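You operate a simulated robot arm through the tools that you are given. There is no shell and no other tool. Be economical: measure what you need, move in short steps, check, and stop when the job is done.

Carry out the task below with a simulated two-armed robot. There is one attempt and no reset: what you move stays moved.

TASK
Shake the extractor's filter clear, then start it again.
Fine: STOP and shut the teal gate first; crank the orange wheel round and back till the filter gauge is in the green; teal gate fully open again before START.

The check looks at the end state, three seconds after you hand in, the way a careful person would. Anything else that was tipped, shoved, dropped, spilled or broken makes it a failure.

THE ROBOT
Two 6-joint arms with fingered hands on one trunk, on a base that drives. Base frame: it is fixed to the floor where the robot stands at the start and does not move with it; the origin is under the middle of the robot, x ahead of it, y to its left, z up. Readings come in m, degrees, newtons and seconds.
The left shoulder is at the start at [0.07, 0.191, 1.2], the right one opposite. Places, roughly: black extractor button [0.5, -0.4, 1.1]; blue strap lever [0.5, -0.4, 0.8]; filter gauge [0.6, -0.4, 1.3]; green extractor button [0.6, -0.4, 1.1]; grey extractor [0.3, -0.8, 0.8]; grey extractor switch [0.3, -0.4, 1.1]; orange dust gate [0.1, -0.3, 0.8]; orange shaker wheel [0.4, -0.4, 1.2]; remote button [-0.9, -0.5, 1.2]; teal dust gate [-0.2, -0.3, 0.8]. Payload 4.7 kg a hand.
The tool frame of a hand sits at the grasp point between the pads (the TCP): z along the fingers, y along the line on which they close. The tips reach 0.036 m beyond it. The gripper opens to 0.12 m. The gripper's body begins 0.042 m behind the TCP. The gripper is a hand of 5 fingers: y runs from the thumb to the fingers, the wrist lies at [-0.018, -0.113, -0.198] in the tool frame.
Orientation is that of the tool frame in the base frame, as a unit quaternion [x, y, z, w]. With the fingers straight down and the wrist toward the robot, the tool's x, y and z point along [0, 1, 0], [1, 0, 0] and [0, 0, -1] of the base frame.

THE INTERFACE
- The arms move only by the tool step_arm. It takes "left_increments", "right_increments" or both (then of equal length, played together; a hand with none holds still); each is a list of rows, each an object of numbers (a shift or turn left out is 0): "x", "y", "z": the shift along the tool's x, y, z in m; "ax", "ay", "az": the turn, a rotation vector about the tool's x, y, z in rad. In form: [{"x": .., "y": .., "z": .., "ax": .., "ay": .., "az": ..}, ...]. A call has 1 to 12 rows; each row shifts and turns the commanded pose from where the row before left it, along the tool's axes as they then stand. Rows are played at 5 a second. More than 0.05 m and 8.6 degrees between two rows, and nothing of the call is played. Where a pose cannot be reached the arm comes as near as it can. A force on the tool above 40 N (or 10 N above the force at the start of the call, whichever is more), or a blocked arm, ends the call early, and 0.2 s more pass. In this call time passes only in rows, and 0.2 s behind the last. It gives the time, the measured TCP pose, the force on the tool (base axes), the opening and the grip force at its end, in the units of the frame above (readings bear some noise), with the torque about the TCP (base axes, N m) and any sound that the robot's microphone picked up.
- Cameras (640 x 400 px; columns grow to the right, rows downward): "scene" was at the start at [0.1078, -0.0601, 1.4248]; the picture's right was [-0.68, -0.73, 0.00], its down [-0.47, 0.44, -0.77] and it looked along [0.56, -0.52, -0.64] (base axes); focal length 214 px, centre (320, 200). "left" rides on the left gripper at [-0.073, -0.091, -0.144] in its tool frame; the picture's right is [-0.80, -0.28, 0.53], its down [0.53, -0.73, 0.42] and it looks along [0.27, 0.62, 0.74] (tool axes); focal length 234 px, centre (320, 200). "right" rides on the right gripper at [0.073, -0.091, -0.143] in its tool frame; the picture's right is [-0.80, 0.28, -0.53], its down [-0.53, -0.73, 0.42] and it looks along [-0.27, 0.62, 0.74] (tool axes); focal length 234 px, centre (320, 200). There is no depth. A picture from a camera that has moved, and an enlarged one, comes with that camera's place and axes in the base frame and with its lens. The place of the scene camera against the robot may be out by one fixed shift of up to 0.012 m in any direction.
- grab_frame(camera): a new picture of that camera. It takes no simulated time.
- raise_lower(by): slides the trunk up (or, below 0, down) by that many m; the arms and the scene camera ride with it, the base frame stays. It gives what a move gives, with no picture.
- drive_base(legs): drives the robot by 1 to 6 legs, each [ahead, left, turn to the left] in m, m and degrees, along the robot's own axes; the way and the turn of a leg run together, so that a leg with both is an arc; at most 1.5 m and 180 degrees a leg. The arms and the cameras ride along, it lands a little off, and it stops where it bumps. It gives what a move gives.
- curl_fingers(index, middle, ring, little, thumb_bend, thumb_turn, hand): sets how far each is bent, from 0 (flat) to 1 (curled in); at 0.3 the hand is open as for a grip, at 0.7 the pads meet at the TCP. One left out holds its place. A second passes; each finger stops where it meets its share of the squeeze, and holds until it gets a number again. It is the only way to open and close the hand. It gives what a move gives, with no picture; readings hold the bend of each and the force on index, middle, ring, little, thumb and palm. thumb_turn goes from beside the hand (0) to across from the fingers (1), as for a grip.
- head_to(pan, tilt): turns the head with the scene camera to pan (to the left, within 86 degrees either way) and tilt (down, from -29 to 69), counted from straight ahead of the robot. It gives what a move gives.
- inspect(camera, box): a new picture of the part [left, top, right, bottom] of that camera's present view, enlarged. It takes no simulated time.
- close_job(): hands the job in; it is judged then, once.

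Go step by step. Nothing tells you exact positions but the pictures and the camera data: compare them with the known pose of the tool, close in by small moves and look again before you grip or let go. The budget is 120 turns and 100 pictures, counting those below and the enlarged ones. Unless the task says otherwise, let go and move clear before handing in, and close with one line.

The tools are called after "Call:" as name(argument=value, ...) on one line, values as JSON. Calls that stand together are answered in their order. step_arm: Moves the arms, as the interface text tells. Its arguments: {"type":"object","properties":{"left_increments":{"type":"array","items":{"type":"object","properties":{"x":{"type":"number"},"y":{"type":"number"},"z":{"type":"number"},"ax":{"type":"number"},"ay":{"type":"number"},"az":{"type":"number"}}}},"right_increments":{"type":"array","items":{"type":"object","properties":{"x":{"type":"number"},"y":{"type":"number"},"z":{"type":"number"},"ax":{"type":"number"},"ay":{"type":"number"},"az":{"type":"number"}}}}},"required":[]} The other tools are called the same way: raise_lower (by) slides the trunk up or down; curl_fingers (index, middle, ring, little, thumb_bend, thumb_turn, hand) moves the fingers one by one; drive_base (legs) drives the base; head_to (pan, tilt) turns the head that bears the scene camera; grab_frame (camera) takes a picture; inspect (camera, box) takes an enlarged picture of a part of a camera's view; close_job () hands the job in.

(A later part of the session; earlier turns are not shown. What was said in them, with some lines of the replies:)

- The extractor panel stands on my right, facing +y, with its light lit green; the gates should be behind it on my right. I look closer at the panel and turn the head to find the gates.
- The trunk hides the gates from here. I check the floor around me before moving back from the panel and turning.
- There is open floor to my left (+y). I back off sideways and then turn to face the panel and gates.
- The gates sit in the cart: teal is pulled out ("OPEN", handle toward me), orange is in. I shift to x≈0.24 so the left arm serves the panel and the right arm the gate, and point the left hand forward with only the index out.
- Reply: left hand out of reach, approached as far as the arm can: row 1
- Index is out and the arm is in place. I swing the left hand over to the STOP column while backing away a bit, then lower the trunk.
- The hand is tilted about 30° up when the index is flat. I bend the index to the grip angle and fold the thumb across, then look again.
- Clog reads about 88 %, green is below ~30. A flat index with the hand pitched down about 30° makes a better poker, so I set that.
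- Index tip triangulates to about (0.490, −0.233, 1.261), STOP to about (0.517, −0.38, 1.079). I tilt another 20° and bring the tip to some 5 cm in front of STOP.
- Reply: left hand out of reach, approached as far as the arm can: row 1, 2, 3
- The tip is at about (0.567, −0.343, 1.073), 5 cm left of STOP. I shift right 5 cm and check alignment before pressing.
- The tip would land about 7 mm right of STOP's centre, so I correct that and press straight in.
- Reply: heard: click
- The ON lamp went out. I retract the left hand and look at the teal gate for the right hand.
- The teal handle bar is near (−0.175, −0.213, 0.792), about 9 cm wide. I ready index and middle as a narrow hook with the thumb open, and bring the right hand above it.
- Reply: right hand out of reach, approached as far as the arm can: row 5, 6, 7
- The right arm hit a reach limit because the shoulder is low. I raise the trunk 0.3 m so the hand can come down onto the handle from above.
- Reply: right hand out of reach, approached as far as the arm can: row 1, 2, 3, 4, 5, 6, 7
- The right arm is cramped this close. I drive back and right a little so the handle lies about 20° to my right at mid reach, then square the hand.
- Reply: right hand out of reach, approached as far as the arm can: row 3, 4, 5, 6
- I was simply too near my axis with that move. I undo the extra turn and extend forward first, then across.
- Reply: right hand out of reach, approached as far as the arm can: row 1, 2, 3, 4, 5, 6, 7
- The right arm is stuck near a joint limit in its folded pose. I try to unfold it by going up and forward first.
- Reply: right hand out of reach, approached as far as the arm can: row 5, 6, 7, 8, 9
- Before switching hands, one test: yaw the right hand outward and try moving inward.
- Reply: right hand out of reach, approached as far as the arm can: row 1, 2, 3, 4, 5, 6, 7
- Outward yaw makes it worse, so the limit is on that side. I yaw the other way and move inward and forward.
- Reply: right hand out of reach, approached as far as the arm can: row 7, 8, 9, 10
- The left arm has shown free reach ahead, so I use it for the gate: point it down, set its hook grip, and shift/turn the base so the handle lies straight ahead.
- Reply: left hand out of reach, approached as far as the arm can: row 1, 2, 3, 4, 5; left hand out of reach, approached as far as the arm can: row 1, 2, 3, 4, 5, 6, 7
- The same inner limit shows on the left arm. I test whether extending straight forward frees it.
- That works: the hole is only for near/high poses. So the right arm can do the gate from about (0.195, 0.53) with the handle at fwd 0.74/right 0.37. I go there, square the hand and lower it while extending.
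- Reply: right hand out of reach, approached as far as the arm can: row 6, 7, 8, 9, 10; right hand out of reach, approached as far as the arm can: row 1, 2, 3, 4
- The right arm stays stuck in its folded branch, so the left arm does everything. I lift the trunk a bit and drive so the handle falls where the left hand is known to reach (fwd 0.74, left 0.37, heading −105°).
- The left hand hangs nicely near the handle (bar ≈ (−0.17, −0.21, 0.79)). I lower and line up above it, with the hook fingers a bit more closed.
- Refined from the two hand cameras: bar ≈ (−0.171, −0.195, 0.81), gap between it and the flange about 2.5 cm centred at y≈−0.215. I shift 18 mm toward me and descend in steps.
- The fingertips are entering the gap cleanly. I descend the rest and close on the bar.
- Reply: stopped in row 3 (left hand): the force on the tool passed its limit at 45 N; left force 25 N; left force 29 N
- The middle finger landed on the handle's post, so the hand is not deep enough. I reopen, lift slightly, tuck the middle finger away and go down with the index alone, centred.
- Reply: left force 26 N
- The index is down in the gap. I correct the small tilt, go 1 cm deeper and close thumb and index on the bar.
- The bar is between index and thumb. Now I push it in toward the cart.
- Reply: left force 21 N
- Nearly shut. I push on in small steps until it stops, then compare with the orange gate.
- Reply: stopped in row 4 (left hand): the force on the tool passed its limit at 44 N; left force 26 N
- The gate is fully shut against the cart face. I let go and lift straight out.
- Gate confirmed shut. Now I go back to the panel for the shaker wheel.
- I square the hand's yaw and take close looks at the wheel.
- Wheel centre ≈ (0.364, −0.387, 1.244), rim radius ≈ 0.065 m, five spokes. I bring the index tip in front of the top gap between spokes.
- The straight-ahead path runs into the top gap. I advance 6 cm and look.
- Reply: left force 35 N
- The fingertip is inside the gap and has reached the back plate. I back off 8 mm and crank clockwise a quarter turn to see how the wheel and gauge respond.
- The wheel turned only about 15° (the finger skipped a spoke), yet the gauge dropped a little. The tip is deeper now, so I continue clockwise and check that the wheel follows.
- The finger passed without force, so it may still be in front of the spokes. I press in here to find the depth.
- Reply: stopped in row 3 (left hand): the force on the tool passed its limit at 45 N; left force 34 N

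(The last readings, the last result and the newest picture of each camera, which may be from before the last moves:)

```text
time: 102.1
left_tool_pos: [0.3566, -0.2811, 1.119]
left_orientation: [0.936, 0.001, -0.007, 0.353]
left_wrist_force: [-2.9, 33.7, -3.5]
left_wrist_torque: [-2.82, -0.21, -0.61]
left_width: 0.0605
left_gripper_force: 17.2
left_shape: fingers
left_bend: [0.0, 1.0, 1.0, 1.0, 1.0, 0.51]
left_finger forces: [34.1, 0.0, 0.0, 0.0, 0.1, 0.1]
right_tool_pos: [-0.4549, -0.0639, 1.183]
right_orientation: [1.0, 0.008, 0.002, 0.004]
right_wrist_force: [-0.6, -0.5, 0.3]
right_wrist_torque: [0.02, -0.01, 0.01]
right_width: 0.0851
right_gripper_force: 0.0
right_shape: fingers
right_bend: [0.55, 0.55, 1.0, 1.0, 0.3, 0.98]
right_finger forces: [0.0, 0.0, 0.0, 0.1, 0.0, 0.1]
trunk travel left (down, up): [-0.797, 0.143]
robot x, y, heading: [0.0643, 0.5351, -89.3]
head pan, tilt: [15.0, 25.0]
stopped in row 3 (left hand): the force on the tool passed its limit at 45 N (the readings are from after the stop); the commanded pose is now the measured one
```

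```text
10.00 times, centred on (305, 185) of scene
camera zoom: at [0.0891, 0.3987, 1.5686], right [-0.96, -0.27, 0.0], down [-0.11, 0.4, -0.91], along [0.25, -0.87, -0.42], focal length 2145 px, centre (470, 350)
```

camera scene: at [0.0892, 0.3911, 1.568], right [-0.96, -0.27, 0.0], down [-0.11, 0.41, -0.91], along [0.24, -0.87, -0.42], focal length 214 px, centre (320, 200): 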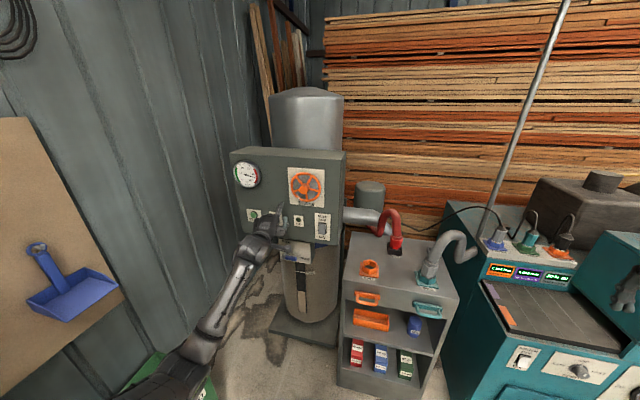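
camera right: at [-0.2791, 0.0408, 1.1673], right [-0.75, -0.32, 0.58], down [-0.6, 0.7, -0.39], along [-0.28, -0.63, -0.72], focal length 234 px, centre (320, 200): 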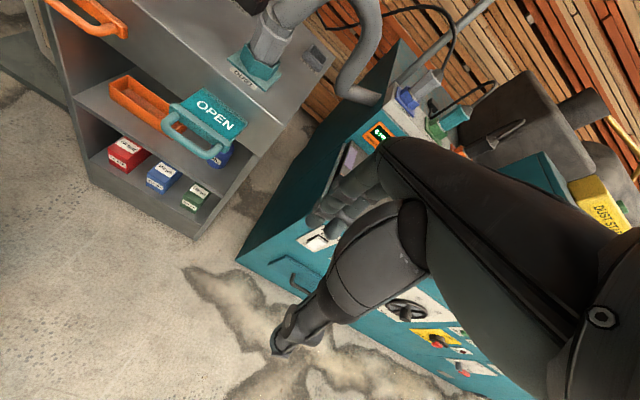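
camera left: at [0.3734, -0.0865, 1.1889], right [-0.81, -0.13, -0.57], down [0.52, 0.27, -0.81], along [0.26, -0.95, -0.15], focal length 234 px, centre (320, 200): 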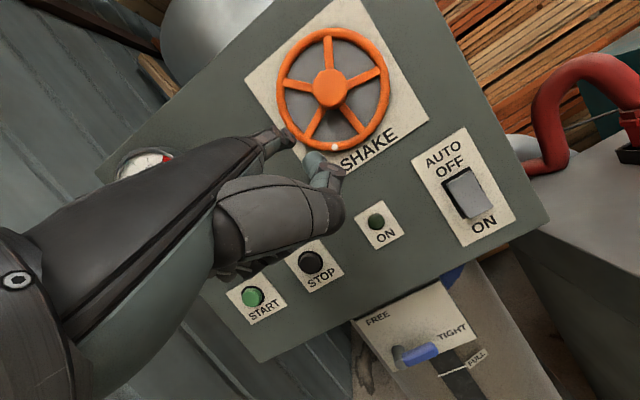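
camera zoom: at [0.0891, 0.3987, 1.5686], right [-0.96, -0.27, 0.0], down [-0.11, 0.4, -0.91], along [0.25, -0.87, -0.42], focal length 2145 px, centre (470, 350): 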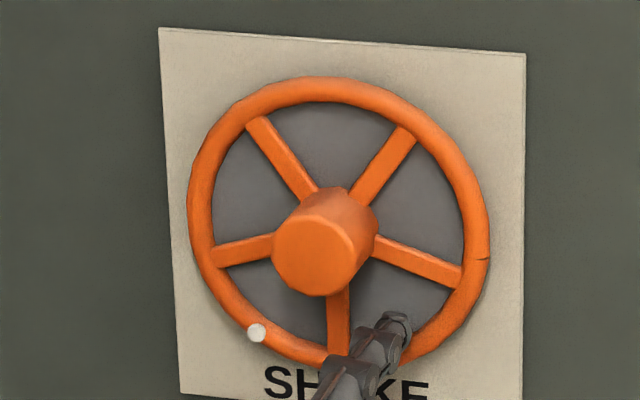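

The spokes give no grip; the tip bears on a grey web that turns with the wheel, and the first 15° came from friction while pressing. I try dragging with a steady press of about 25 N.

Call:
step_arm(left_increments=[{"x": 0.0146, "y": -0.0055, "z": 0.0026}, {"x": 0.0156, "y": -0.0001, "z": 0.0002}, {"x": 0.0148, "y": 0.0033, "z": -0.0038}, {"x": 0.0122, "y": 0.0065, "z": -0.0075}, {"x": 0.008, "y": 0.0088, "z": -0.0101}, {"x": 0.003, "y": 0.0101, "z": -0.0115}])

Call:
inspect(camera="scene", box=[230, 150, 330, 230])

```text
time: 103.5
left_tool_pos: [0.4241, -0.2814, 1.1569]
left_orientation: [0.935, 0.001, -0.007, 0.354]
left_wrist_force: [-3.9, 25.5, -0.8]
left_wrist_torque: [-2.37, -0.34, -0.77]
left_width: 0.0611
left_gripper_force: 13.1
left_shape: fingers
left_bend: [0.0, 1.0, 1.0, 1.0, 1.0, 0.51]
left_finger forces: [26.4, 0.0, 0.1, 0.1, 0.1, 0.0]
right_tool_pos: [-0.4564, -0.0633, 1.183]
right_orientation: [1.0, 0.006, 0.001, 0.005]
right_wrist_force: [0.0, -0.9, 0.4]
right_wrist_torque: [0.01, 0.02, 0.02]
right_width: 0.0849
right_gripper_force: 0.1
right_shape: fingers
right_bend: [0.55, 0.55, 1.0, 1.0, 0.3, 0.98]
right_finger forces: [0.0, 0.0, 0.0, 0.0, 0.0, 0.0]
trunk travel left (down, up): [-0.797, 0.143]
robot x, y, heading: [0.0709, 0.5325, -89.5]
head pan, tilt: [15.0, 25.0]
```

```text
5.00 times, centred on (280, 190) of scene
camera zoom: at [0.0881, 0.3984, 1.5687], right [-0.96, -0.27, 0.0], down [-0.11, 0.4, -0.91], along [0.24, -0.87, -0.42], focal length 1072 px, centre (520, 250)
```

zoom: 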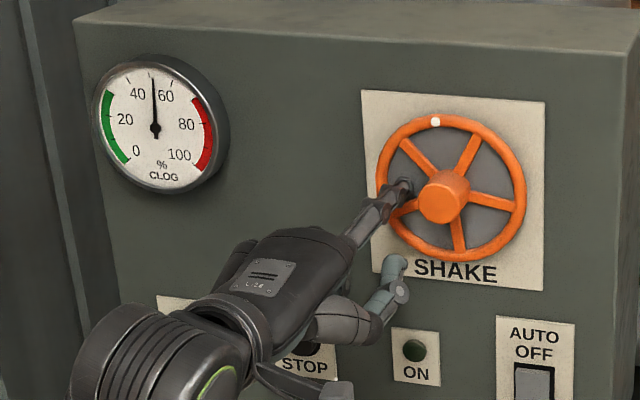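

The wheel followed with the marker now at the top, and the gauge fell to 50. Now I crank back the other way.

Call:
step_arm(left_increments=[{"x": -0.003, "y": -0.0101, "z": 0.0115}, {"x": -0.008, "y": -0.0088, "z": 0.0101}, {"x": -0.0122, "y": -0.0065, "z": 0.0075}, {"x": -0.0148, "y": -0.0033, "z": 0.0038}, {"x": -0.0156, "y": 0.0001, "z": -0.0002}, {"x": -0.0146, "y": 0.0037, "z": -0.0042}, {"x": -0.0118, "y": 0.0068, "z": -0.0078}])

Call:
inspect(camera="scene", box=[230, 150, 330, 230])

```text
time: 105.1
left_tool_pos: [0.3489, -0.282, 1.1301]
left_orientation: [0.936, 0.003, -0.006, 0.352]
left_wrist_force: [6.3, 31.1, -2.8]
left_wrist_torque: [-2.28, 0.43, 0.19]
left_width: 0.0621
left_gripper_force: 14.8
left_shape: fingers
left_bend: [0.01, 1.0, 1.0, 1.0, 1.0, 0.51]
left_finger forces: [30.1, 0.0, 0.0, 0.0, 0.0, 0.0]
right_tool_pos: [-0.453, -0.0645, 1.183]
right_orientation: [1.0, 0.008, 0.0, 0.004]
right_wrist_force: [0.3, -0.1, 0.0]
right_wrist_torque: [-0.01, -0.01, 0.0]
right_width: 0.085
right_gripper_force: 0.1
right_shape: fingers
right_bend: [0.55, 0.55, 1.0, 1.0, 0.3, 0.98]
right_finger forces: [0.0, 0.1, 0.0, 0.0, 0.1, 0.1]
trunk travel left (down, up): [-0.797, 0.143]
robot x, y, heading: [0.0703, 0.534, -89.2]
head pan, tilt: [15.0, 25.0]
```

```text
5.00 times, centred on (280, 190) of scene
camera zoom: at [0.0918, 0.3984, 1.5686], right [-0.96, -0.27, 0.0], down [-0.12, 0.4, -0.91], along [0.24, -0.87, -0.42], focal length 1072 px, centre (520, 250)
```

zoom: 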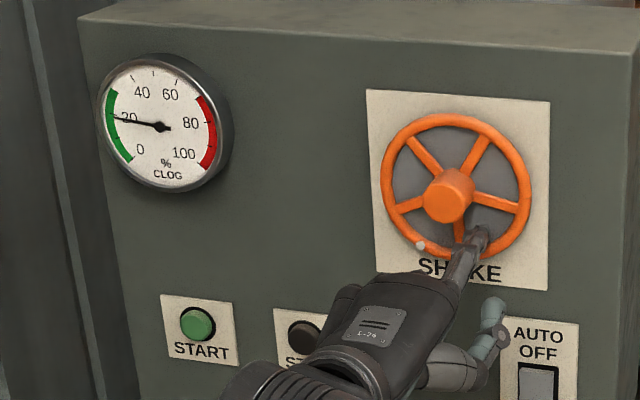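

The gauge is in the green at about 20. I withdraw the finger and fold the hand back to the downward pose for reopening the gate.

Call:
step_arm(left_increments=[{"y": -0.018, "z": -0.015}, {"y": -0.018, "z": -0.015}, {"y": -0.018, "z": -0.015}, {"x": 0.045}, {"x": 0.045}, {"ax": 0.14}, {"ax": 0.14}, {"ax": 0.14}, {"ax": 0.14}, {"ax": 0.14}])

Call:
curl_fingers(hand="left", index=0.63, middle=1, thumb_bend=0.3, thumb_turn=1)

Call:
inspect(camera="scene", box=[225, 145, 335, 255])

```text
time: 107.3
left_tool_pos: [0.4345, -0.2146, 1.1239]
left_orientation: [1.0, -0.001, -0.006, 0.007]
left_wrist_force: [0.2, 0.5, 0.1]
left_wrist_torque: [-0.01, 0.0, 0.02]
left_width: 0.0607
left_gripper_force: 0.1
left_shape: fingers
left_bend: [0.0, 1.0, 1.0, 1.0, 1.0, 0.51]
left_finger forces: [0.0, 0.0, 0.0, 0.0, 0.0, 0.1]
right_tool_pos: [-0.4555, -0.0693, 1.1792]
right_orientation: [1.0, 0.007, 0.001, 0.001]
right_wrist_force: [0.8, -0.6, 0.4]
right_wrist_torque: [0.03, -0.02, -0.01]
right_width: 0.0851
right_gripper_force: 0.1
right_shape: fingers
right_bend: [0.55, 0.55, 1.0, 1.0, 0.3, 0.98]
right_finger forces: [0.0, 0.0, 0.0, 0.1, 0.0, 0.0]
trunk travel left (down, up): [-0.797, 0.143]
robot x, y, heading: [0.0683, 0.5326, -89.3]
head pan, tilt: [15.0, 25.0]
```

```text
time: 108.3
left_tool_pos: [0.4358, -0.2151, 1.124]
left_orientation: [1.0, -0.002, -0.006, 0.009]
left_wrist_force: [0.0, 0.1, -0.1]
left_wrist_torque: [0.0, 0.0, 0.0]
left_width: 0.0731
left_gripper_force: 0.1
left_shape: fingers
left_bend: [0.63, 1.0, 1.0, 1.0, 0.3, 0.98]
left_finger forces: [0.0, 0.0, 0.0, 0.0, 0.0, 0.1]
right_tool_pos: [-0.4558, -0.0689, 1.1792]
right_orientation: [1.0, 0.007, 0.0, 0.002]
right_wrist_force: [-0.3, -0.4, 0.3]
right_wrist_torque: [-0.01, -0.01, -0.02]
right_width: 0.0852
right_gripper_force: 0.0
right_shape: fingers
right_bend: [0.55, 0.55, 1.0, 1.0, 0.3, 0.98]
right_finger forces: [0.0, 0.0, 0.0, 0.0, 0.1, 0.1]
trunk travel left (down, up): [-0.797, 0.143]
robot x, y, heading: [0.0644, 0.5399, -89.4]
head pan, tilt: [15.0, 25.0]
```

```text
3.64 times, centred on (280, 200) of scene
camera zoom: at [0.0893, 0.3919, 1.5681], right [-0.96, -0.27, 0.0], down [-0.11, 0.41, -0.91], along [0.24, -0.87, -0.42], focal length 780 px, centre (466, 200)
```

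zoom: 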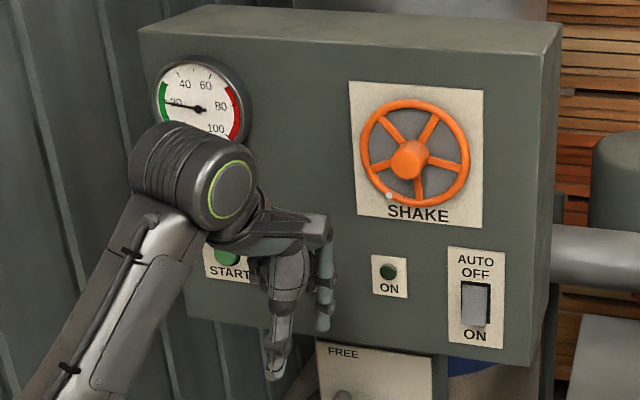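

Gauge stays in the green. Back to the gate station.

Call:
drive_base(legs=[[-0.17, 0, 0], [0, -0.4, 0], [0.04, 0, -15.2]])

Call:
step_arm(left_increments=[{"az": -0.13}, {"az": -0.13}])

Call:
raise_lower(by=-0.15)

Call:
grab_frame(camera="left")

```text
time: 112.8
left_tool_pos: [-0.17, -0.16, 1.124]
left_orientation: [0.991, -0.13, -0.008, 0.007]
left_wrist_force: [0.0, -0.2, -0.1]
left_wrist_torque: [0.01, 0.0, 0.0]
left_width: 0.0729
left_gripper_force: 0.0
left_shape: fingers
left_bend: [0.63, 1.0, 1.0, 1.0, 0.3, 0.98]
left_finger forces: [0.1, 0.0, 0.0, 0.1, 0.1, 0.0]
right_tool_pos: [-0.9925, 0.2105, 1.1804]
right_orientation: [0.992, -0.122, 0.0, 0.002]
right_wrist_force: [0.5, 0.6, -0.9]
right_wrist_torque: [0.0, 0.01, -0.03]
right_width: 0.0849
right_gripper_force: 0.1
right_shape: fingers
right_bend: [0.55, 0.55, 1.0, 1.0, 0.3, 0.98]
right_finger forces: [0.1, 0.1, 0.1, 0.0, 0.1, 0.0]
trunk travel left (down, up): [-0.797, 0.143]
robot x, y, heading: [-0.3306, 0.6579, -104.3]
head pan, tilt: [15.0, 25.0]
```

```text
time: 113.3
left_tool_pos: [-0.1715, -0.1589, 1.1234]
left_orientation: [1.0, 0.0, -0.009, 0.007]
left_wrist_force: [0.4, -0.2, 0.8]
left_wrist_torque: [0.01, 0.0, -0.04]
left_width: 0.0731
left_gripper_force: 0.0
left_shape: fingers
left_bend: [0.63, 1.0, 1.0, 1.0, 0.3, 0.98]
left_finger forces: [0.1, 0.1, 0.0, 0.1, 0.0, 0.1]
right_tool_pos: [-0.9952, 0.2097, 1.1798]
right_orientation: [0.992, -0.123, 0.0, 0.001]
right_wrist_force: [0.2, -0.1, -0.1]
right_wrist_torque: [0.03, 0.01, -0.01]
right_width: 0.0854
right_gripper_force: 0.1
right_shape: fingers
right_bend: [0.55, 0.55, 1.0, 1.0, 0.3, 0.98]
right_finger forces: [0.0, 0.0, 0.0, 0.1, 0.0, 0.0]
trunk travel left (down, up): [-0.797, 0.143]
robot x, y, heading: [-0.3336, 0.6549, -104.5]
head pan, tilt: [15.0, 25.0]
```

```text
time: 115.1
left_tool_pos: [-0.1705, -0.1597, 0.9744]
left_orientation: [1.0, 0.0, -0.009, 0.007]
left_wrist_force: [-0.4, 0.2, 0.9]
left_wrist_torque: [0.0, 0.02, -0.02]
left_width: 0.0727
left_gripper_force: 0.0
left_shape: fingers
left_bend: [0.63, 1.0, 1.0, 1.0, 0.3, 0.98]
left_finger forces: [0.0, 0.0, 0.0, 0.0, 0.1, 0.0]
right_tool_pos: [-0.9938, 0.2108, 1.031]
right_orientation: [0.992, -0.123, 0.001, 0.002]
right_wrist_force: [-0.6, -0.3, 0.2]
right_wrist_torque: [-0.02, -0.01, 0.01]
right_width: 0.085
right_gripper_force: 0.0
right_shape: fingers
right_bend: [0.55, 0.55, 1.0, 1.0, 0.3, 0.98]
right_finger forces: [0.0, 0.1, 0.0, 0.0, 0.0, 0.1]
trunk travel left (down, up): [-0.647, 0.293]
robot x, y, heading: [-0.3344, 0.6542, -104.2]
head pan, tilt: [15.0, 25.0]
```

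```text
26 pictures are left
camera left: at [-0.2405, -0.0654, 1.1164], right [-0.81, 0.27, -0.52], down [0.53, 0.73, -0.44], along [0.25, -0.63, -0.73], focal length 234 px, centre (320, 200)
```

left: 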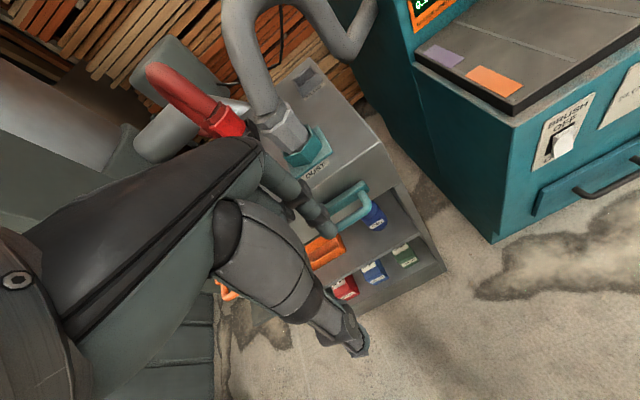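

Call:
step_arm(left_increments=[{"y": 0.027, "z": 0.02}, {"y": 0.027, "z": 0.03}, {"y": 0.027, "z": 0.03}, {"y": 0.027, "z": 0.03}])

Call:
inspect(camera="left", box=[250, 120, 400, 300])

```text
time: 116.1
left_tool_pos: [-0.1729, -0.27, 0.8636]
left_orientation: [1.0, 0.0, -0.007, 0.006]
left_wrist_force: [-0.2, 0.1, 0.4]
left_wrist_torque: [0.06, -0.01, -0.01]
left_width: 0.073
left_gripper_force: 0.0
left_shape: fingers
left_bend: [0.63, 1.0, 1.0, 1.0, 0.3, 0.98]
left_finger forces: [0.0, 0.1, 0.0, 0.1, 0.0, 0.0]
right_tool_pos: [-0.9943, 0.2101, 1.0281]
right_orientation: [0.992, -0.123, 0.001, 0.003]
right_wrist_force: [-0.4, -0.7, -0.5]
right_wrist_torque: [0.01, 0.0, -0.03]
right_width: 0.085
right_gripper_force: 0.1
right_shape: fingers
right_bend: [0.55, 0.55, 1.0, 1.0, 0.3, 0.98]
right_finger forces: [0.0, 0.1, 0.1, 0.0, 0.0, 0.1]
trunk travel left (down, up): [-0.647, 0.293]
robot x, y, heading: [-0.3304, 0.6505, -104.2]
head pan, tilt: [15.0, 25.0]
```

```text
2.22 times, centred on (325, 210) of left
camera zoom: at [-0.2439, -0.1758, 1.0065], right [-0.81, 0.27, -0.52], down [0.53, 0.73, -0.44], along [0.25, -0.63, -0.73], focal length 520 px, centre (309, 178)
```

zoom: 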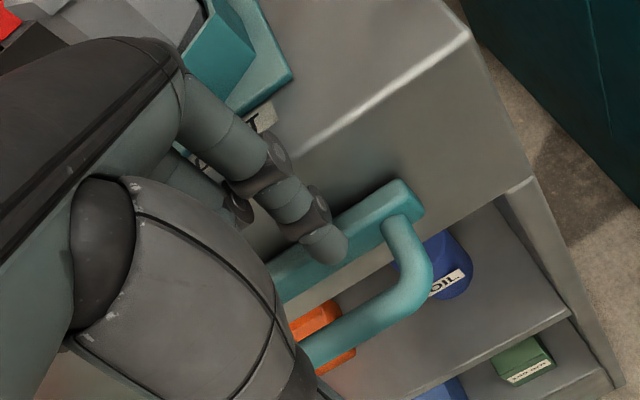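

The tip sits about 1 cm too far in, over the flange. I shift back 10 mm and descend into the gap.

Call:
step_arm(left_increments=[{"y": -0.0105}, {"z": 0.013}, {"z": 0.013}, {"z": 0.013}, {"z": 0.012}])

Call:
inspect(camera="left", box=[250, 120, 400, 300])

```text
time: 117.3
left_tool_pos: [-0.1718, -0.2594, 0.8159]
left_orientation: [1.0, -0.002, -0.008, 0.007]
left_wrist_force: [0.3, -0.1, -0.6]
left_wrist_torque: [0.02, 0.01, 0.02]
left_width: 0.0725
left_gripper_force: 0.0
left_shape: fingers
left_bend: [0.63, 1.0, 1.0, 1.0, 0.3, 0.98]
left_finger forces: [0.4, 0.0, 0.0, 0.1, 0.0, 0.1]
right_tool_pos: [-0.9931, 0.2114, 1.0298]
right_orientation: [0.993, -0.122, 0.001, 0.002]
right_wrist_force: [0.2, 0.5, 0.1]
right_wrist_torque: [-0.02, 0.01, -0.02]
right_width: 0.0852
right_gripper_force: 0.1
right_shape: fingers
right_bend: [0.55, 0.55, 1.0, 1.0, 0.3, 0.98]
right_finger forces: [0.1, 0.0, 0.0, 0.1, 0.1, 0.1]
trunk travel left (down, up): [-0.647, 0.293]
robot x, y, heading: [-0.3328, 0.658, -104.2]
head pan, tilt: [15.0, 25.0]
```

```text
2.22 times, centred on (325, 210) of left
camera zoom: at [-0.2424, -0.1658, 0.9573], right [-0.81, 0.27, -0.52], down [0.53, 0.73, -0.44], along [0.25, -0.63, -0.73], focal length 520 px, centre (309, 178)
```

zoom: 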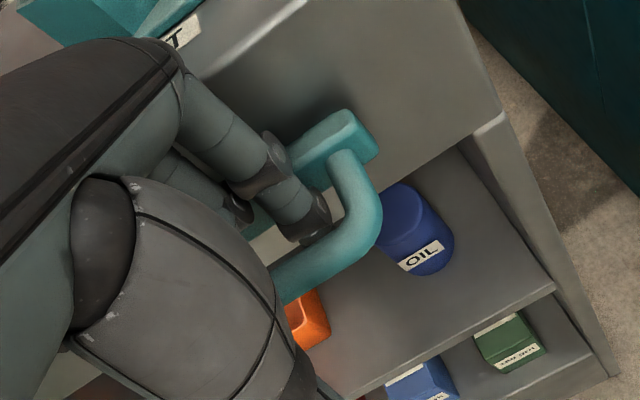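

In the gap. I close index and thumb on the bar and pull it out.

Call:
curl_fingers(hand="left", index=0.75, thumb_bend=0.75)

Call:
step_arm(left_increments=[{"y": -0.015}, {"y": -0.015}, {"y": -0.015}, {"y": -0.012}, {"y": -0.01}])

Call:
grab_frame(camera="left")

```text
time: 118.3
left_tool_pos: [-0.1727, -0.2589, 0.8139]
left_orientation: [1.0, 0.0, -0.009, 0.006]
left_wrist_force: [0.7, 0.2, -7.6]
left_wrist_torque: [-0.21, -0.04, -0.03]
left_width: 0.0005
left_gripper_force: 14.5
left_shape: fingers
left_bend: [0.73, 1.0, 1.0, 1.0, 0.71, 1.0]
left_finger forces: [21.9, 0.0, 0.0, 0.1, 7.1, 0.0]
right_tool_pos: [-0.9941, 0.2104, 1.0303]
right_orientation: [0.992, -0.123, 0.001, 0.001]
right_wrist_force: [0.4, 0.2, 0.2]
right_wrist_torque: [-0.01, 0.01, 0.02]
right_width: 0.0851
right_gripper_force: 0.0
right_shape: fingers
right_bend: [0.55, 0.55, 1.0, 1.0, 0.3, 0.98]
right_finger forces: [0.1, 0.0, 0.1, 0.0, 0.1, 0.0]
trunk travel left (down, up): [-0.647, 0.293]
robot x, y, heading: [-0.3348, 0.6564, -104.0]
head pan, tilt: [15.0, 25.0]
```

```text
time: 119.5
left_tool_pos: [-0.1733, -0.1927, 0.8119]
left_orientation: [1.0, -0.001, -0.009, 0.007]
left_wrist_force: [1.4, -6.3, -2.3]
left_wrist_torque: [-0.2, -0.03, 0.05]
left_width: 0.0001
left_gripper_force: 9.4
left_shape: fingers
left_bend: [0.74, 1.0, 1.0, 1.0, 0.72, 1.0]
left_finger forces: [13.6, 0.1, 0.1, 0.0, 4.9, 0.0]
right_tool_pos: [-0.9935, 0.2092, 1.0299]
right_orientation: [0.992, -0.123, 0.0, 0.001]
right_wrist_force: [0.9, 0.3, 0.6]
right_wrist_torque: [0.01, -0.02, -0.01]
right_width: 0.0851
right_gripper_force: 0.1
right_shape: fingers
right_bend: [0.55, 0.55, 1.0, 1.0, 0.3, 0.98]
right_finger forces: [0.0, 0.1, 0.1, 0.1, 0.0, 0.1]
trunk travel left (down, up): [-0.647, 0.293]
robot x, y, heading: [-0.3342, 0.654, -104.4]
head pan, tilt: [15.0, 25.0]
```

```text
23 pictures are left
camera left: at [-0.2441, -0.0994, 0.9546], right [-0.81, 0.27, -0.52], down [0.53, 0.73, -0.44], along [0.25, -0.63, -0.73], focal length 234 px, centre (320, 200)
```

left: 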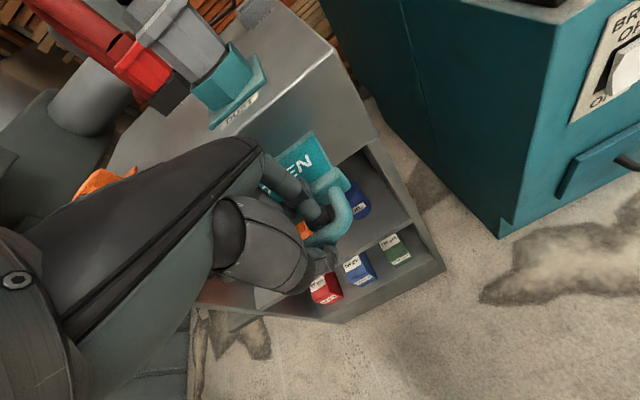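

It slid out; I pull on gently until it meets its stop.

Call:
step_arm(left_increments=[{"y": -0.005}, {"y": -0.005}, {"y": -0.005}, {"y": -0.004}])

Call:
inspect(camera="left", box=[220, 80, 420, 280])

```text
time: 120.5
left_tool_pos: [-0.1739, -0.1736, 0.8129]
left_orientation: [1.0, 0.0, -0.009, 0.006]
left_wrist_force: [2.9, -12.6, 0.9]
left_wrist_torque: [-0.2, -0.06, 0.23]
left_width: 0.0118
left_gripper_force: 5.8
left_shape: fingers
left_bend: [0.74, 1.0, 1.0, 1.0, 0.75, 1.0]
left_finger forces: [10.8, 0.0, 0.0, 0.0, 0.0, 0.1]
right_tool_pos: [-0.9939, 0.2089, 1.0288]
right_orientation: [0.992, -0.123, 0.0, 0.002]
right_wrist_force: [0.3, 0.8, 0.1]
right_wrist_torque: [-0.02, -0.01, 0.01]
right_width: 0.0852
right_gripper_force: 0.1
right_shape: fingers
right_bend: [0.55, 0.55, 1.0, 1.0, 0.3, 0.98]
right_finger forces: [0.1, 0.0, 0.1, 0.0, 0.0, 0.0]
trunk travel left (down, up): [-0.647, 0.293]
robot x, y, heading: [-0.3311, 0.6609, -104.2]
head pan, tilt: [15.0, 25.0]
```

```text
2.00 times, centred on (320, 180) of left
camera zoom: at [-0.2436, -0.0806, 0.9546], right [-0.81, 0.27, -0.52], down [0.53, 0.73, -0.44], along [0.25, -0.63, -0.73], focal length 468 px, centre (320, 240)
```

zoom: 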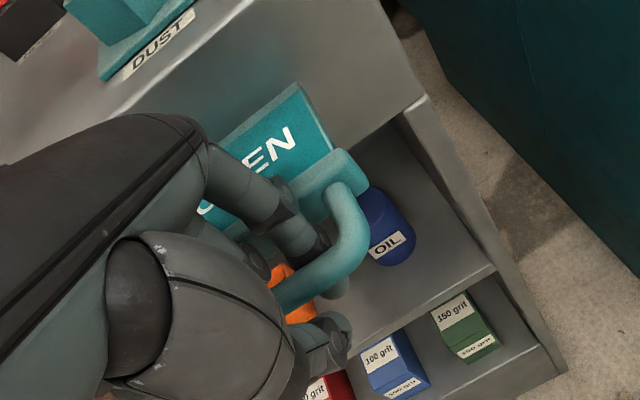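

Call:
step_arm(left_increments=[{"y": -0.005}, {"y": -0.005}, {"y": -0.003}])

Call:
inspect(camera="left", box=[220, 80, 420, 280])

```text
time: 121.3
left_tool_pos: [-0.1722, -0.1604, 0.8125]
left_orientation: [1.0, 0.0, -0.009, 0.006]
left_wrist_force: [4.0, -12.3, 1.2]
left_wrist_torque: [-0.17, -0.04, 0.3]
left_width: 0.0265
left_gripper_force: 6.2
left_shape: fingers
left_bend: [0.74, 1.0, 1.0, 1.0, 0.75, 1.0]
left_finger forces: [12.3, 0.1, 0.0, 0.0, 0.0, 0.1]
right_tool_pos: [-0.9942, 0.2093, 1.0299]
right_orientation: [0.992, -0.122, -0.001, 0.002]
right_wrist_force: [-0.4, -0.1, 0.3]
right_wrist_torque: [0.01, 0.0, 0.02]
right_width: 0.085
right_gripper_force: 0.0
right_shape: fingers
right_bend: [0.55, 0.55, 1.0, 1.0, 0.3, 0.98]
right_finger forces: [0.0, 0.0, 0.0, 0.0, 0.1, 0.1]
trunk travel left (down, up): [-0.647, 0.293]
robot x, y, heading: [-0.3309, 0.6581, -103.9]
head pan, tilt: [15.0, 25.0]
```

```text
2.00 times, centred on (320, 180) of left
camera zoom: at [-0.243, -0.0678, 0.9545], right [-0.81, 0.27, -0.51], down [0.52, 0.73, -0.44], along [0.25, -0.63, -0.73], focal length 468 px, centre (320, 240)
```

zoom: 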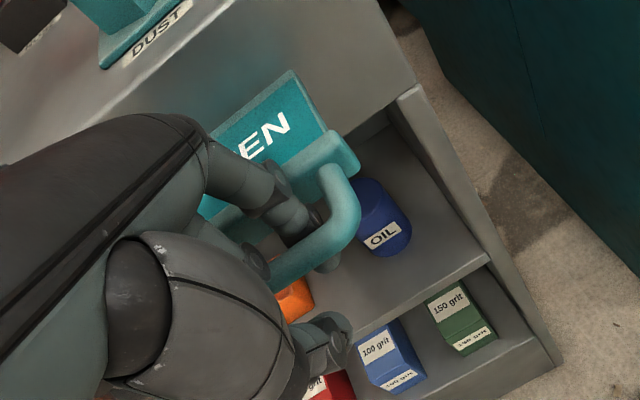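

The index now yields while the handle stays put: it is at its outer stop, bar at y≈−0.19 as at the start. I let go, lift clear and verify.

Call:
step_arm(left_increments=[{"y": 0.013}])

Call:
curl_fingers(hand="left", index=0.62, thumb_bend=0.3)

Call:
step_arm(left_increments=[{"z": -0.02}, {"z": -0.03}, {"z": -0.04}, {"z": -0.04, "y": -0.02}])

Call:
raise_lower(by=0.17)

Call:
grab_frame(camera="left")

```text
time: 121.7
left_tool_pos: [-0.1732, -0.1736, 0.812]
left_orientation: [1.0, -0.001, -0.008, 0.006]
left_wrist_force: [2.0, -11.0, 0.1]
left_wrist_torque: [-0.11, -0.02, 0.14]
left_width: 0.012
left_gripper_force: 4.4
left_shape: fingers
left_bend: [0.74, 1.0, 1.0, 1.0, 0.75, 1.0]
left_finger forces: [9.1, 0.1, 0.0, 0.1, 0.0, 0.0]
right_tool_pos: [-0.9939, 0.2093, 1.0302]
right_orientation: [0.992, -0.123, 0.001, 0.001]
right_wrist_force: [-0.3, -0.6, -0.5]
right_wrist_torque: [0.01, -0.02, -0.01]
right_width: 0.0853
right_gripper_force: 0.0
right_shape: fingers
right_bend: [0.55, 0.55, 1.0, 1.0, 0.3, 0.98]
right_finger forces: [0.0, 0.0, 0.0, 0.1, 0.1, 0.1]
trunk travel left (down, up): [-0.647, 0.293]
robot x, y, heading: [-0.3302, 0.6586, -104.2]
head pan, tilt: [15.0, 25.0]
```

```text
time: 122.7
left_tool_pos: [-0.1732, -0.1723, 0.8129]
left_orientation: [1.0, -0.001, -0.009, 0.007]
left_wrist_force: [-2.2, -11.5, 4.0]
left_wrist_torque: [-0.22, 0.07, 0.06]
left_width: 0.0876
left_gripper_force: 5.7
left_shape: fingers
left_bend: [0.52, 1.0, 1.0, 1.0, 0.3, 0.98]
left_finger forces: [11.2, 0.0, 0.0, 0.0, 0.0, 0.0]
right_tool_pos: [-0.9931, 0.2097, 1.0304]
right_orientation: [0.992, -0.123, 0.001, 0.001]
right_wrist_force: [0.2, -0.3, 0.2]
right_wrist_torque: [0.01, 0.02, 0.02]
right_width: 0.0852
right_gripper_force: 0.1
right_shape: fingers
right_bend: [0.55, 0.55, 1.0, 1.0, 0.3, 0.98]
right_finger forces: [0.0, 0.1, 0.0, 0.1, 0.0, 0.1]
trunk travel left (down, up): [-0.647, 0.293]
robot x, y, heading: [-0.3298, 0.6589, -104.2]
head pan, tilt: [15.0, 25.0]
```

```text
time: 123.7
left_tool_pos: [-0.1692, -0.1506, 0.9436]
left_orientation: [1.0, -0.001, -0.008, 0.007]
left_wrist_force: [0.2, 0.1, 1.7]
left_wrist_torque: [-0.01, 0.03, -0.02]
left_width: 0.0758
left_gripper_force: 0.1
left_shape: fingers
left_bend: [0.61, 1.0, 1.0, 1.0, 0.3, 0.98]
left_finger forces: [0.1, 0.0, 0.0, 0.1, 0.0, 0.0]
right_tool_pos: [-0.9939, 0.2116, 1.0308]
right_orientation: [0.992, -0.124, 0.0, 0.002]
right_wrist_force: [-0.2, -0.7, 0.3]
right_wrist_torque: [-0.04, 0.02, 0.03]
right_width: 0.0854
right_gripper_force: 0.1
right_shape: fingers
right_bend: [0.55, 0.55, 1.0, 1.0, 0.3, 0.98]
right_finger forces: [0.1, 0.1, 0.1, 0.1, 0.0, 0.0]
trunk travel left (down, up): [-0.647, 0.293]
robot x, y, heading: [-0.3317, 0.6568, -104.1]
head pan, tilt: [15.0, 25.0]
```

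```text
time: 125.6
left_tool_pos: [-0.1703, -0.1522, 1.1116]
left_orientation: [1.0, 0.001, -0.009, 0.006]
left_wrist_force: [-0.4, 0.1, -0.3]
left_wrist_torque: [0.0, 0.02, 0.03]
left_width: 0.0756
left_gripper_force: 0.0
left_shape: fingers
left_bend: [0.61, 1.0, 1.0, 1.0, 0.3, 0.98]
left_finger forces: [0.0, 0.0, 0.0, 0.0, 0.0, 0.0]
right_tool_pos: [-0.994, 0.2092, 1.2006]
right_orientation: [0.992, -0.123, 0.001, 0.002]
right_wrist_force: [0.4, -0.9, 0.2]
right_wrist_torque: [0.01, -0.01, -0.04]
right_width: 0.085
right_gripper_force: 0.1
right_shape: fingers
right_bend: [0.55, 0.55, 1.0, 1.0, 0.3, 0.98]
right_finger forces: [0.0, 0.0, 0.1, 0.1, 0.1, 0.1]
trunk travel left (down, up): [-0.817, 0.123]
robot x, y, heading: [-0.3336, 0.6622, -104.2]
head pan, tilt: [15.0, 25.0]
```

```text
20 pictures are left
camera left: at [-0.2398, -0.0583, 1.2538], right [-0.81, 0.27, -0.52], down [0.53, 0.73, -0.44], along [0.25, -0.63, -0.73], focal length 234 px, centre (320, 200)
```

left: 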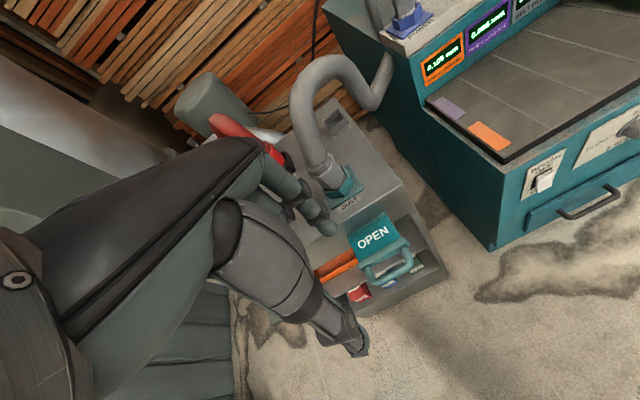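

The gate is fully open, same as at the start. Now back to the panel for START, stopping short, pointing the index and lowering to button height.

Call:
drive_base(legs=[[-0.04, 0, 14.2], [0.08, 0.53, 0]])

Call:
curl_fingers(hand="left", index=0, middle=1, thumb_bend=1, thumb_turn=0.5)

Call:
step_arm(left_increments=[{"az": 0.123}, {"az": 0.123}, {"ax": -0.14}, {"ax": -0.14}, {"ax": -0.14}, {"ax": -0.14}, {"ax": -0.138}])

Call:
raise_lower(by=-0.11)

Call:
grab_frame(camera="scene")

Call:
grab_frame(camera="left")

```text
time: 129.6
left_tool_pos: [0.5619, -0.1242, 1.1124]
left_orientation: [0.992, 0.124, -0.007, 0.009]
left_wrist_force: [-0.1, -1.1, -0.3]
left_wrist_torque: [0.0, -0.01, -0.05]
left_width: 0.0758
left_gripper_force: 0.0
left_shape: fingers
left_bend: [0.61, 1.0, 1.0, 1.0, 0.3, 0.98]
left_finger forces: [0.1, 0.1, 0.1, 0.1, 0.0, 0.0]
right_tool_pos: [-0.3246, 0.0236, 1.2006]
right_orientation: [1.0, 0.001, 0.001, 0.001]
right_wrist_force: [-0.3, 0.0, 0.5]
right_wrist_torque: [-0.01, 0.0, 0.0]
right_width: 0.0851
right_gripper_force: 0.0
right_shape: fingers
right_bend: [0.55, 0.55, 1.0, 1.0, 0.3, 0.98]
right_finger forces: [0.1, 0.0, 0.0, 0.0, 0.0, 0.0]
trunk travel left (down, up): [-0.817, 0.123]
robot x, y, heading: [0.2072, 0.6216, -90.0]
head pan, tilt: [15.0, 25.0]
```

```text
time: 130.6
left_tool_pos: [0.5622, -0.1234, 1.1112]
left_orientation: [0.992, 0.124, -0.007, 0.008]
left_wrist_force: [-0.3, -0.2, 1.0]
left_wrist_torque: [0.04, 0.01, -0.02]
left_width: 0.0609
left_gripper_force: 0.0
left_shape: fingers
left_bend: [0.0, 1.0, 1.0, 1.0, 1.0, 0.51]
left_finger forces: [0.0, 0.0, 0.0, 0.0, 0.1, 0.1]
right_tool_pos: [-0.3258, 0.0232, 1.1999]
right_orientation: [1.0, 0.002, 0.002, 0.002]
right_wrist_force: [0.1, 0.4, 0.2]
right_wrist_torque: [0.0, 0.01, 0.0]
right_width: 0.0851
right_gripper_force: 0.0
right_shape: fingers
right_bend: [0.55, 0.55, 1.0, 1.0, 0.3, 0.98]
right_finger forces: [0.1, 0.0, 0.0, 0.0, 0.1, 0.1]
trunk travel left (down, up): [-0.817, 0.123]
robot x, y, heading: [0.2057, 0.6206, -90.0]
head pan, tilt: [15.0, 25.0]
```

```text
time: 132.2
left_tool_pos: [0.5639, -0.1235, 1.1123]
left_orientation: [0.936, 0.003, -0.005, 0.352]
left_wrist_force: [0.9, 0.2, 0.4]
left_wrist_torque: [0.03, -0.02, -0.01]
left_width: 0.0608
left_gripper_force: 0.1
left_shape: fingers
left_bend: [0.0, 1.0, 1.0, 1.0, 1.0, 0.51]
left_finger forces: [0.0, 0.1, 0.0, 0.1, 0.1, 0.0]
right_tool_pos: [-0.3251, 0.0239, 1.2003]
right_orientation: [1.0, 0.002, 0.001, 0.002]
right_wrist_force: [0.5, -0.2, 0.8]
right_wrist_torque: [0.0, -0.01, 0.02]
right_width: 0.085
right_gripper_force: 0.0
right_shape: fingers
right_bend: [0.55, 0.55, 1.0, 1.0, 0.3, 0.98]
right_finger forces: [0.1, 0.1, 0.0, 0.0, 0.0, 0.0]
trunk travel left (down, up): [-0.817, 0.123]
robot x, y, heading: [0.2075, 0.6222, -90.2]
head pan, tilt: [15.0, 25.0]
```

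```text
time: 133.7
left_tool_pos: [0.563, -0.1248, 1.0022]
left_orientation: [0.936, 0.003, -0.006, 0.351]
left_wrist_force: [0.3, 0.6, 0.0]
left_wrist_torque: [0.02, 0.01, -0.02]
left_width: 0.0606
left_gripper_force: 0.0
left_shape: fingers
left_bend: [0.0, 1.0, 1.0, 1.0, 1.0, 0.51]
left_finger forces: [0.1, 0.0, 0.0, 0.0, 0.0, 0.1]
right_tool_pos: [-0.3234, 0.0219, 1.0901]
right_orientation: [1.0, 0.001, 0.001, 0.002]
right_wrist_force: [0.1, 0.5, 0.4]
right_wrist_torque: [0.02, 0.03, -0.01]
right_width: 0.0852
right_gripper_force: 0.0
right_shape: fingers
right_bend: [0.55, 0.55, 1.0, 1.0, 0.3, 0.98]
right_finger forces: [0.0, 0.0, 0.0, 0.0, 0.1, 0.1]
trunk travel left (down, up): [-0.707, 0.233]
robot x, y, heading: [0.2056, 0.6238, -90.2]
head pan, tilt: [15.0, 25.0]
```

```text
19 pictures are left
camera scene: at [0.2249, 0.4786, 1.4782], right [-0.97, -0.26, 0.0], down [-0.11, 0.41, -0.91], along [0.23, -0.88, -0.42], focal length 214 px, centre (320, 200)
```

scene: 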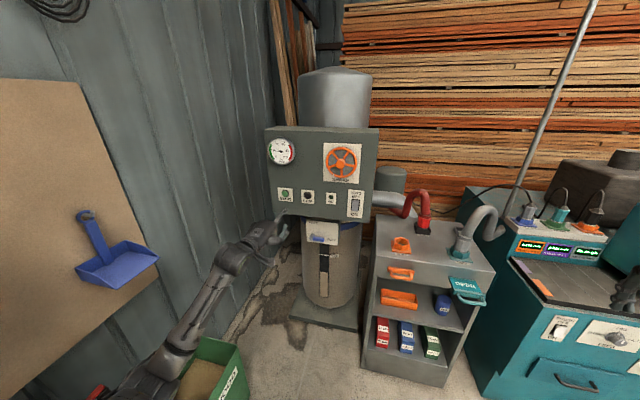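

```text
18 pictures are left
camera left: at [0.4914, 0.039, 1.0502], right [-0.81, -0.14, -0.57], down [0.52, 0.28, -0.81], along [0.27, -0.95, -0.15], focal length 234 px, centre (320, 200)
```

left: 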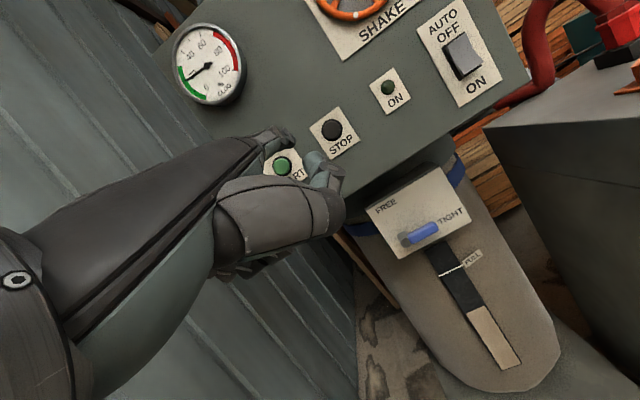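

The gauge still shows green (~18). START is at about (0.631, −0.38, 1.077); I drive in a little and line up the tip 3–4 cm short.

Call:
drive_base(legs=[[0.12, 0.05, 0]])

Call:
step_arm(left_increments=[{"x": 0.018, "y": -0.003, "z": 0.0035}, {"x": 0.018, "y": -0.003, "z": 0.0035}])

Call:
inspect(camera="scene", box=[240, 120, 360, 240])

Call:
inspect(camera="left", box=[220, 60, 400, 200])

```text
time: 134.9
left_tool_pos: [0.615, -0.2411, 1.0027]
left_orientation: [0.937, 0.004, -0.006, 0.351]
left_wrist_force: [-0.8, 1.0, 0.6]
left_wrist_torque: [0.0, 0.0, 0.0]
left_width: 0.0605
left_gripper_force: 0.0
left_shape: fingers
left_bend: [0.0, 1.0, 1.0, 1.0, 1.0, 0.51]
left_finger forces: [0.1, 0.0, 0.1, 0.0, 0.0, 0.0]
right_tool_pos: [-0.2738, -0.0954, 1.0905]
right_orientation: [1.0, 0.002, 0.0, 0.003]
right_wrist_force: [0.4, 0.9, -1.1]
right_wrist_torque: [0.06, -0.01, 0.02]
right_width: 0.0851
right_gripper_force: 0.0
right_shape: fingers
right_bend: [0.55, 0.55, 1.0, 1.0, 0.3, 0.98]
right_finger forces: [0.0, 0.0, 0.0, 0.0, 0.0, 0.0]
trunk travel left (down, up): [-0.707, 0.233]
robot x, y, heading: [0.2554, 0.5034, -89.9]
head pan, tilt: [15.0, 25.0]
```

```text
time: 135.5
left_tool_pos: [0.6506, -0.2409, 0.9909]
left_orientation: [0.937, 0.004, -0.007, 0.35]
left_wrist_force: [0.7, 0.1, 0.0]
left_wrist_torque: [0.02, 0.04, -0.02]
left_width: 0.0606
left_gripper_force: 0.0
left_shape: fingers
left_bend: [0.0, 1.0, 1.0, 1.0, 1.0, 0.51]
left_finger forces: [0.0, 0.0, 0.0, 0.1, 0.0, 0.0]
right_tool_pos: [-0.2721, -0.0957, 1.0896]
right_orientation: [1.0, 0.003, 0.001, 0.002]
right_wrist_force: [0.0, -0.6, 0.3]
right_wrist_torque: [-0.02, 0.03, 0.01]
right_width: 0.0852
right_gripper_force: 0.0
right_shape: fingers
right_bend: [0.55, 0.55, 1.0, 1.0, 0.3, 0.98]
right_finger forces: [0.0, 0.0, 0.0, 0.0, 0.0, 0.1]
trunk travel left (down, up): [-0.707, 0.233]
robot x, y, heading: [0.2548, 0.5, -89.7]
head pan, tilt: [15.0, 25.0]
```

```text
3.33 times, centred on (300, 180) of scene
camera zoom: at [0.2761, 0.3599, 1.478], right [-0.97, -0.26, 0.0], down [-0.11, 0.41, -0.91], along [0.24, -0.87, -0.42], focal length 715 px, centre (387, 267)
```

zoom: 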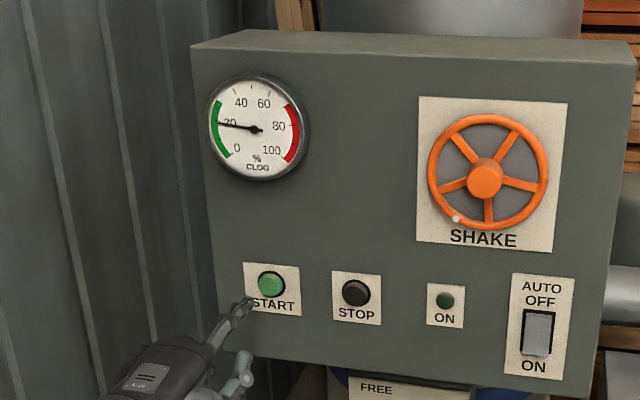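

```text
2.86 times, centred on (310, 130) of left
camera zoom: at [0.5773, -0.0781, 1.0402], right [-0.81, -0.14, -0.57], down [0.52, 0.28, -0.81], along [0.27, -0.95, -0.15], focal length 669 px, centre (349, 400)
```

zoom: 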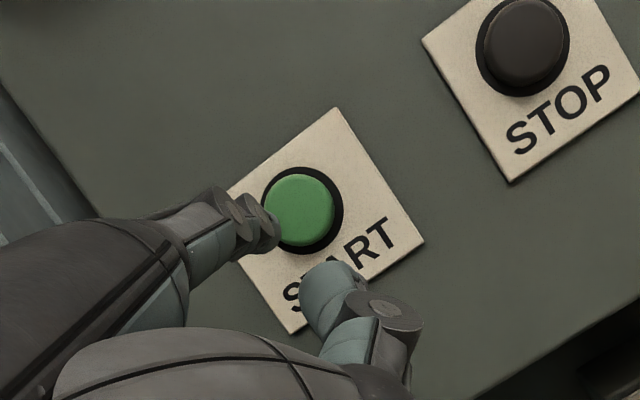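

Well aligned with a slight upward correction; I press START.

Call:
step_arm(left_increments=[{"x": -0.001, "y": 0.0026, "z": -0.003}, {"y": 0.0086, "z": 0.0072}, {"y": 0.0086, "z": 0.0072}, {"y": 0.0086, "z": 0.0072}, {"y": 0.0077, "z": 0.0064}])

Call:
inspect(camera="scene", box=[240, 120, 360, 240])

```text
time: 136.7
left_tool_pos: [0.6526, -0.2817, 0.999]
left_orientation: [0.937, 0.004, -0.005, 0.35]
left_wrist_force: [-0.6, 9.1, -1.5]
left_wrist_torque: [-0.64, -0.01, -0.11]
left_width: 0.0603
left_gripper_force: 4.7
left_shape: fingers
left_bend: [0.0, 1.0, 1.0, 1.0, 1.0, 0.51]
left_finger forces: [9.0, 0.0, 0.0, 0.1, 0.1, 0.0]
right_tool_pos: [-0.2733, -0.0953, 1.0902]
right_orientation: [1.0, 0.002, 0.001, 0.002]
right_wrist_force: [0.0, 1.1, 0.3]
right_wrist_torque: [-0.01, -0.02, -0.02]
right_width: 0.0851
right_gripper_force: 0.1
right_shape: fingers
right_bend: [0.55, 0.55, 1.0, 1.0, 0.3, 0.98]
right_finger forces: [0.1, 0.1, 0.2, 0.0, 0.1, 0.0]
trunk travel left (down, up): [-0.707, 0.233]
robot x, y, heading: [0.2572, 0.5003, -89.7]
head pan, tilt: [15.0, 25.0]
heard: click
```

```text
3.33 times, centred on (300, 180) of scene
camera zoom: at [0.2754, 0.363, 1.4783], right [-0.97, -0.26, 0.0], down [-0.11, 0.41, -0.91], along [0.24, -0.88, -0.42], focal length 715 px, centre (387, 267)
```

zoom: 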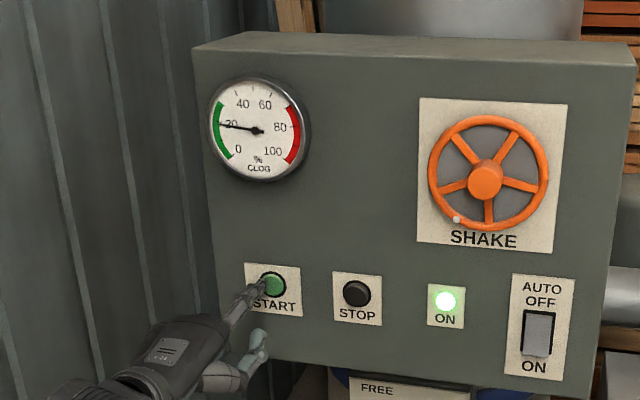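

The ON lamp is lit and the gauge is green. I withdraw and take a final look at everything.

Call:
step_arm(left_increments=[{"y": -0.023, "z": -0.0193}, {"y": -0.023, "z": -0.0193}, {"y": -0.023, "z": -0.0193}, {"y": -0.023, "z": -0.0193}])

Call:
head_to(pan=0, tilt=35)

Call:
grab_frame(camera="scene")

Call:
inspect(camera="scene", box=[220, 80, 500, 300])

```text
time: 137.7
left_tool_pos: [0.6517, -0.1654, 0.9989]
left_orientation: [0.937, 0.004, -0.006, 0.35]
left_wrist_force: [-0.2, 0.8, 0.3]
left_wrist_torque: [-0.02, -0.02, -0.01]
left_width: 0.0608
left_gripper_force: 0.1
left_shape: fingers
left_bend: [0.0, 1.0, 1.0, 1.0, 1.0, 0.51]
left_finger forces: [0.0, 0.0, 0.0, 0.0, 0.1, 0.0]
right_tool_pos: [-0.2736, -0.0937, 1.0906]
right_orientation: [1.0, 0.003, 0.001, 0.003]
right_wrist_force: [-1.1, 0.7, -0.2]
right_wrist_torque: [-0.02, 0.03, -0.02]
right_width: 0.0852
right_gripper_force: 0.2
right_shape: fingers
right_bend: [0.55, 0.55, 1.0, 1.0, 0.3, 0.98]
right_finger forces: [0.1, 0.0, 0.1, 0.1, 0.0, 0.0]
trunk travel left (down, up): [-0.707, 0.233]
robot x, y, heading: [0.2561, 0.4983, -89.8]
head pan, tilt: [15.0, 25.0]
```

```text
time: 138.5
left_tool_pos: [0.6533, -0.1662, 0.9952]
left_orientation: [0.937, 0.004, -0.005, 0.349]
left_wrist_force: [0.2, -0.8, 1.1]
left_wrist_torque: [0.01, 0.0, 0.0]
left_width: 0.0604
left_gripper_force: 0.1
left_shape: fingers
left_bend: [0.0, 1.0, 1.0, 1.0, 1.0, 0.51]
left_finger forces: [0.1, 0.1, 0.0, 0.1, 0.0, 0.0]
right_tool_pos: [-0.2729, -0.0961, 1.0904]
right_orientation: [1.0, 0.003, 0.001, 0.002]
right_wrist_force: [-0.4, 0.7, -0.4]
right_wrist_torque: [0.01, -0.01, -0.01]
right_width: 0.085
right_gripper_force: 0.1
right_shape: fingers
right_bend: [0.55, 0.55, 1.0, 1.0, 0.3, 0.98]
right_finger forces: [0.1, 0.0, 0.0, 0.1, 0.0, 0.0]
trunk travel left (down, up): [-0.707, 0.233]
robot x, y, heading: [0.2544, 0.502, -89.9]
head pan, tilt: [0.0, 35.0]
```

```text
14 pictures are left
camera scene: at [0.2515, 0.3607, 1.4623], right [-1.0, 0.0, 0.0], down [0.0, 0.57, -0.82], along [0.0, -0.82, -0.57], focal length 214 px, centre (320, 200)
```

scene: 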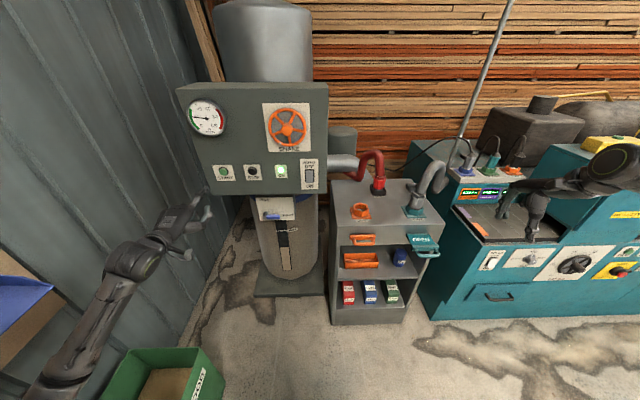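

```text
1.82 times, centred on (360, 190) of scene
camera zoom: at [0.2515, 0.3607, 1.4623], right [-1.0, 0.0, 0.0], down [0.0, 0.57, -0.82], along [0.0, -0.82, -0.57], focal length 390 px, centre (247, 218)
```

zoom: 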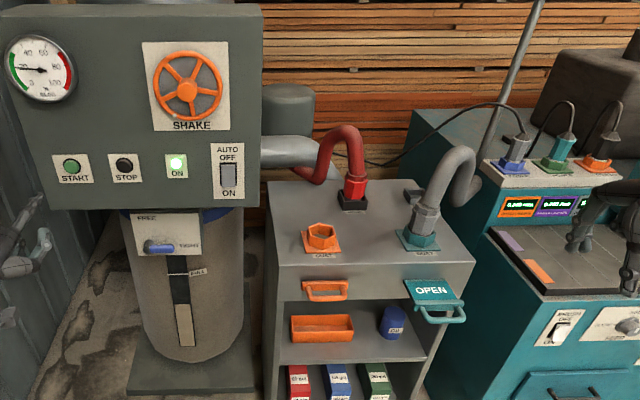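

The teal gate shows OPEN at full extension, the ON lamp is lit, the gauge is in the green, and nothing else has moved. I'm handing in now.

Call:
close_job()

```text
The job is handed in.
```

The filter is shaken clear and the extractor is running again. The gauge is in the green at about 20 %, the teal gate is fully open, the ON lamp is lit and both hands are clear.
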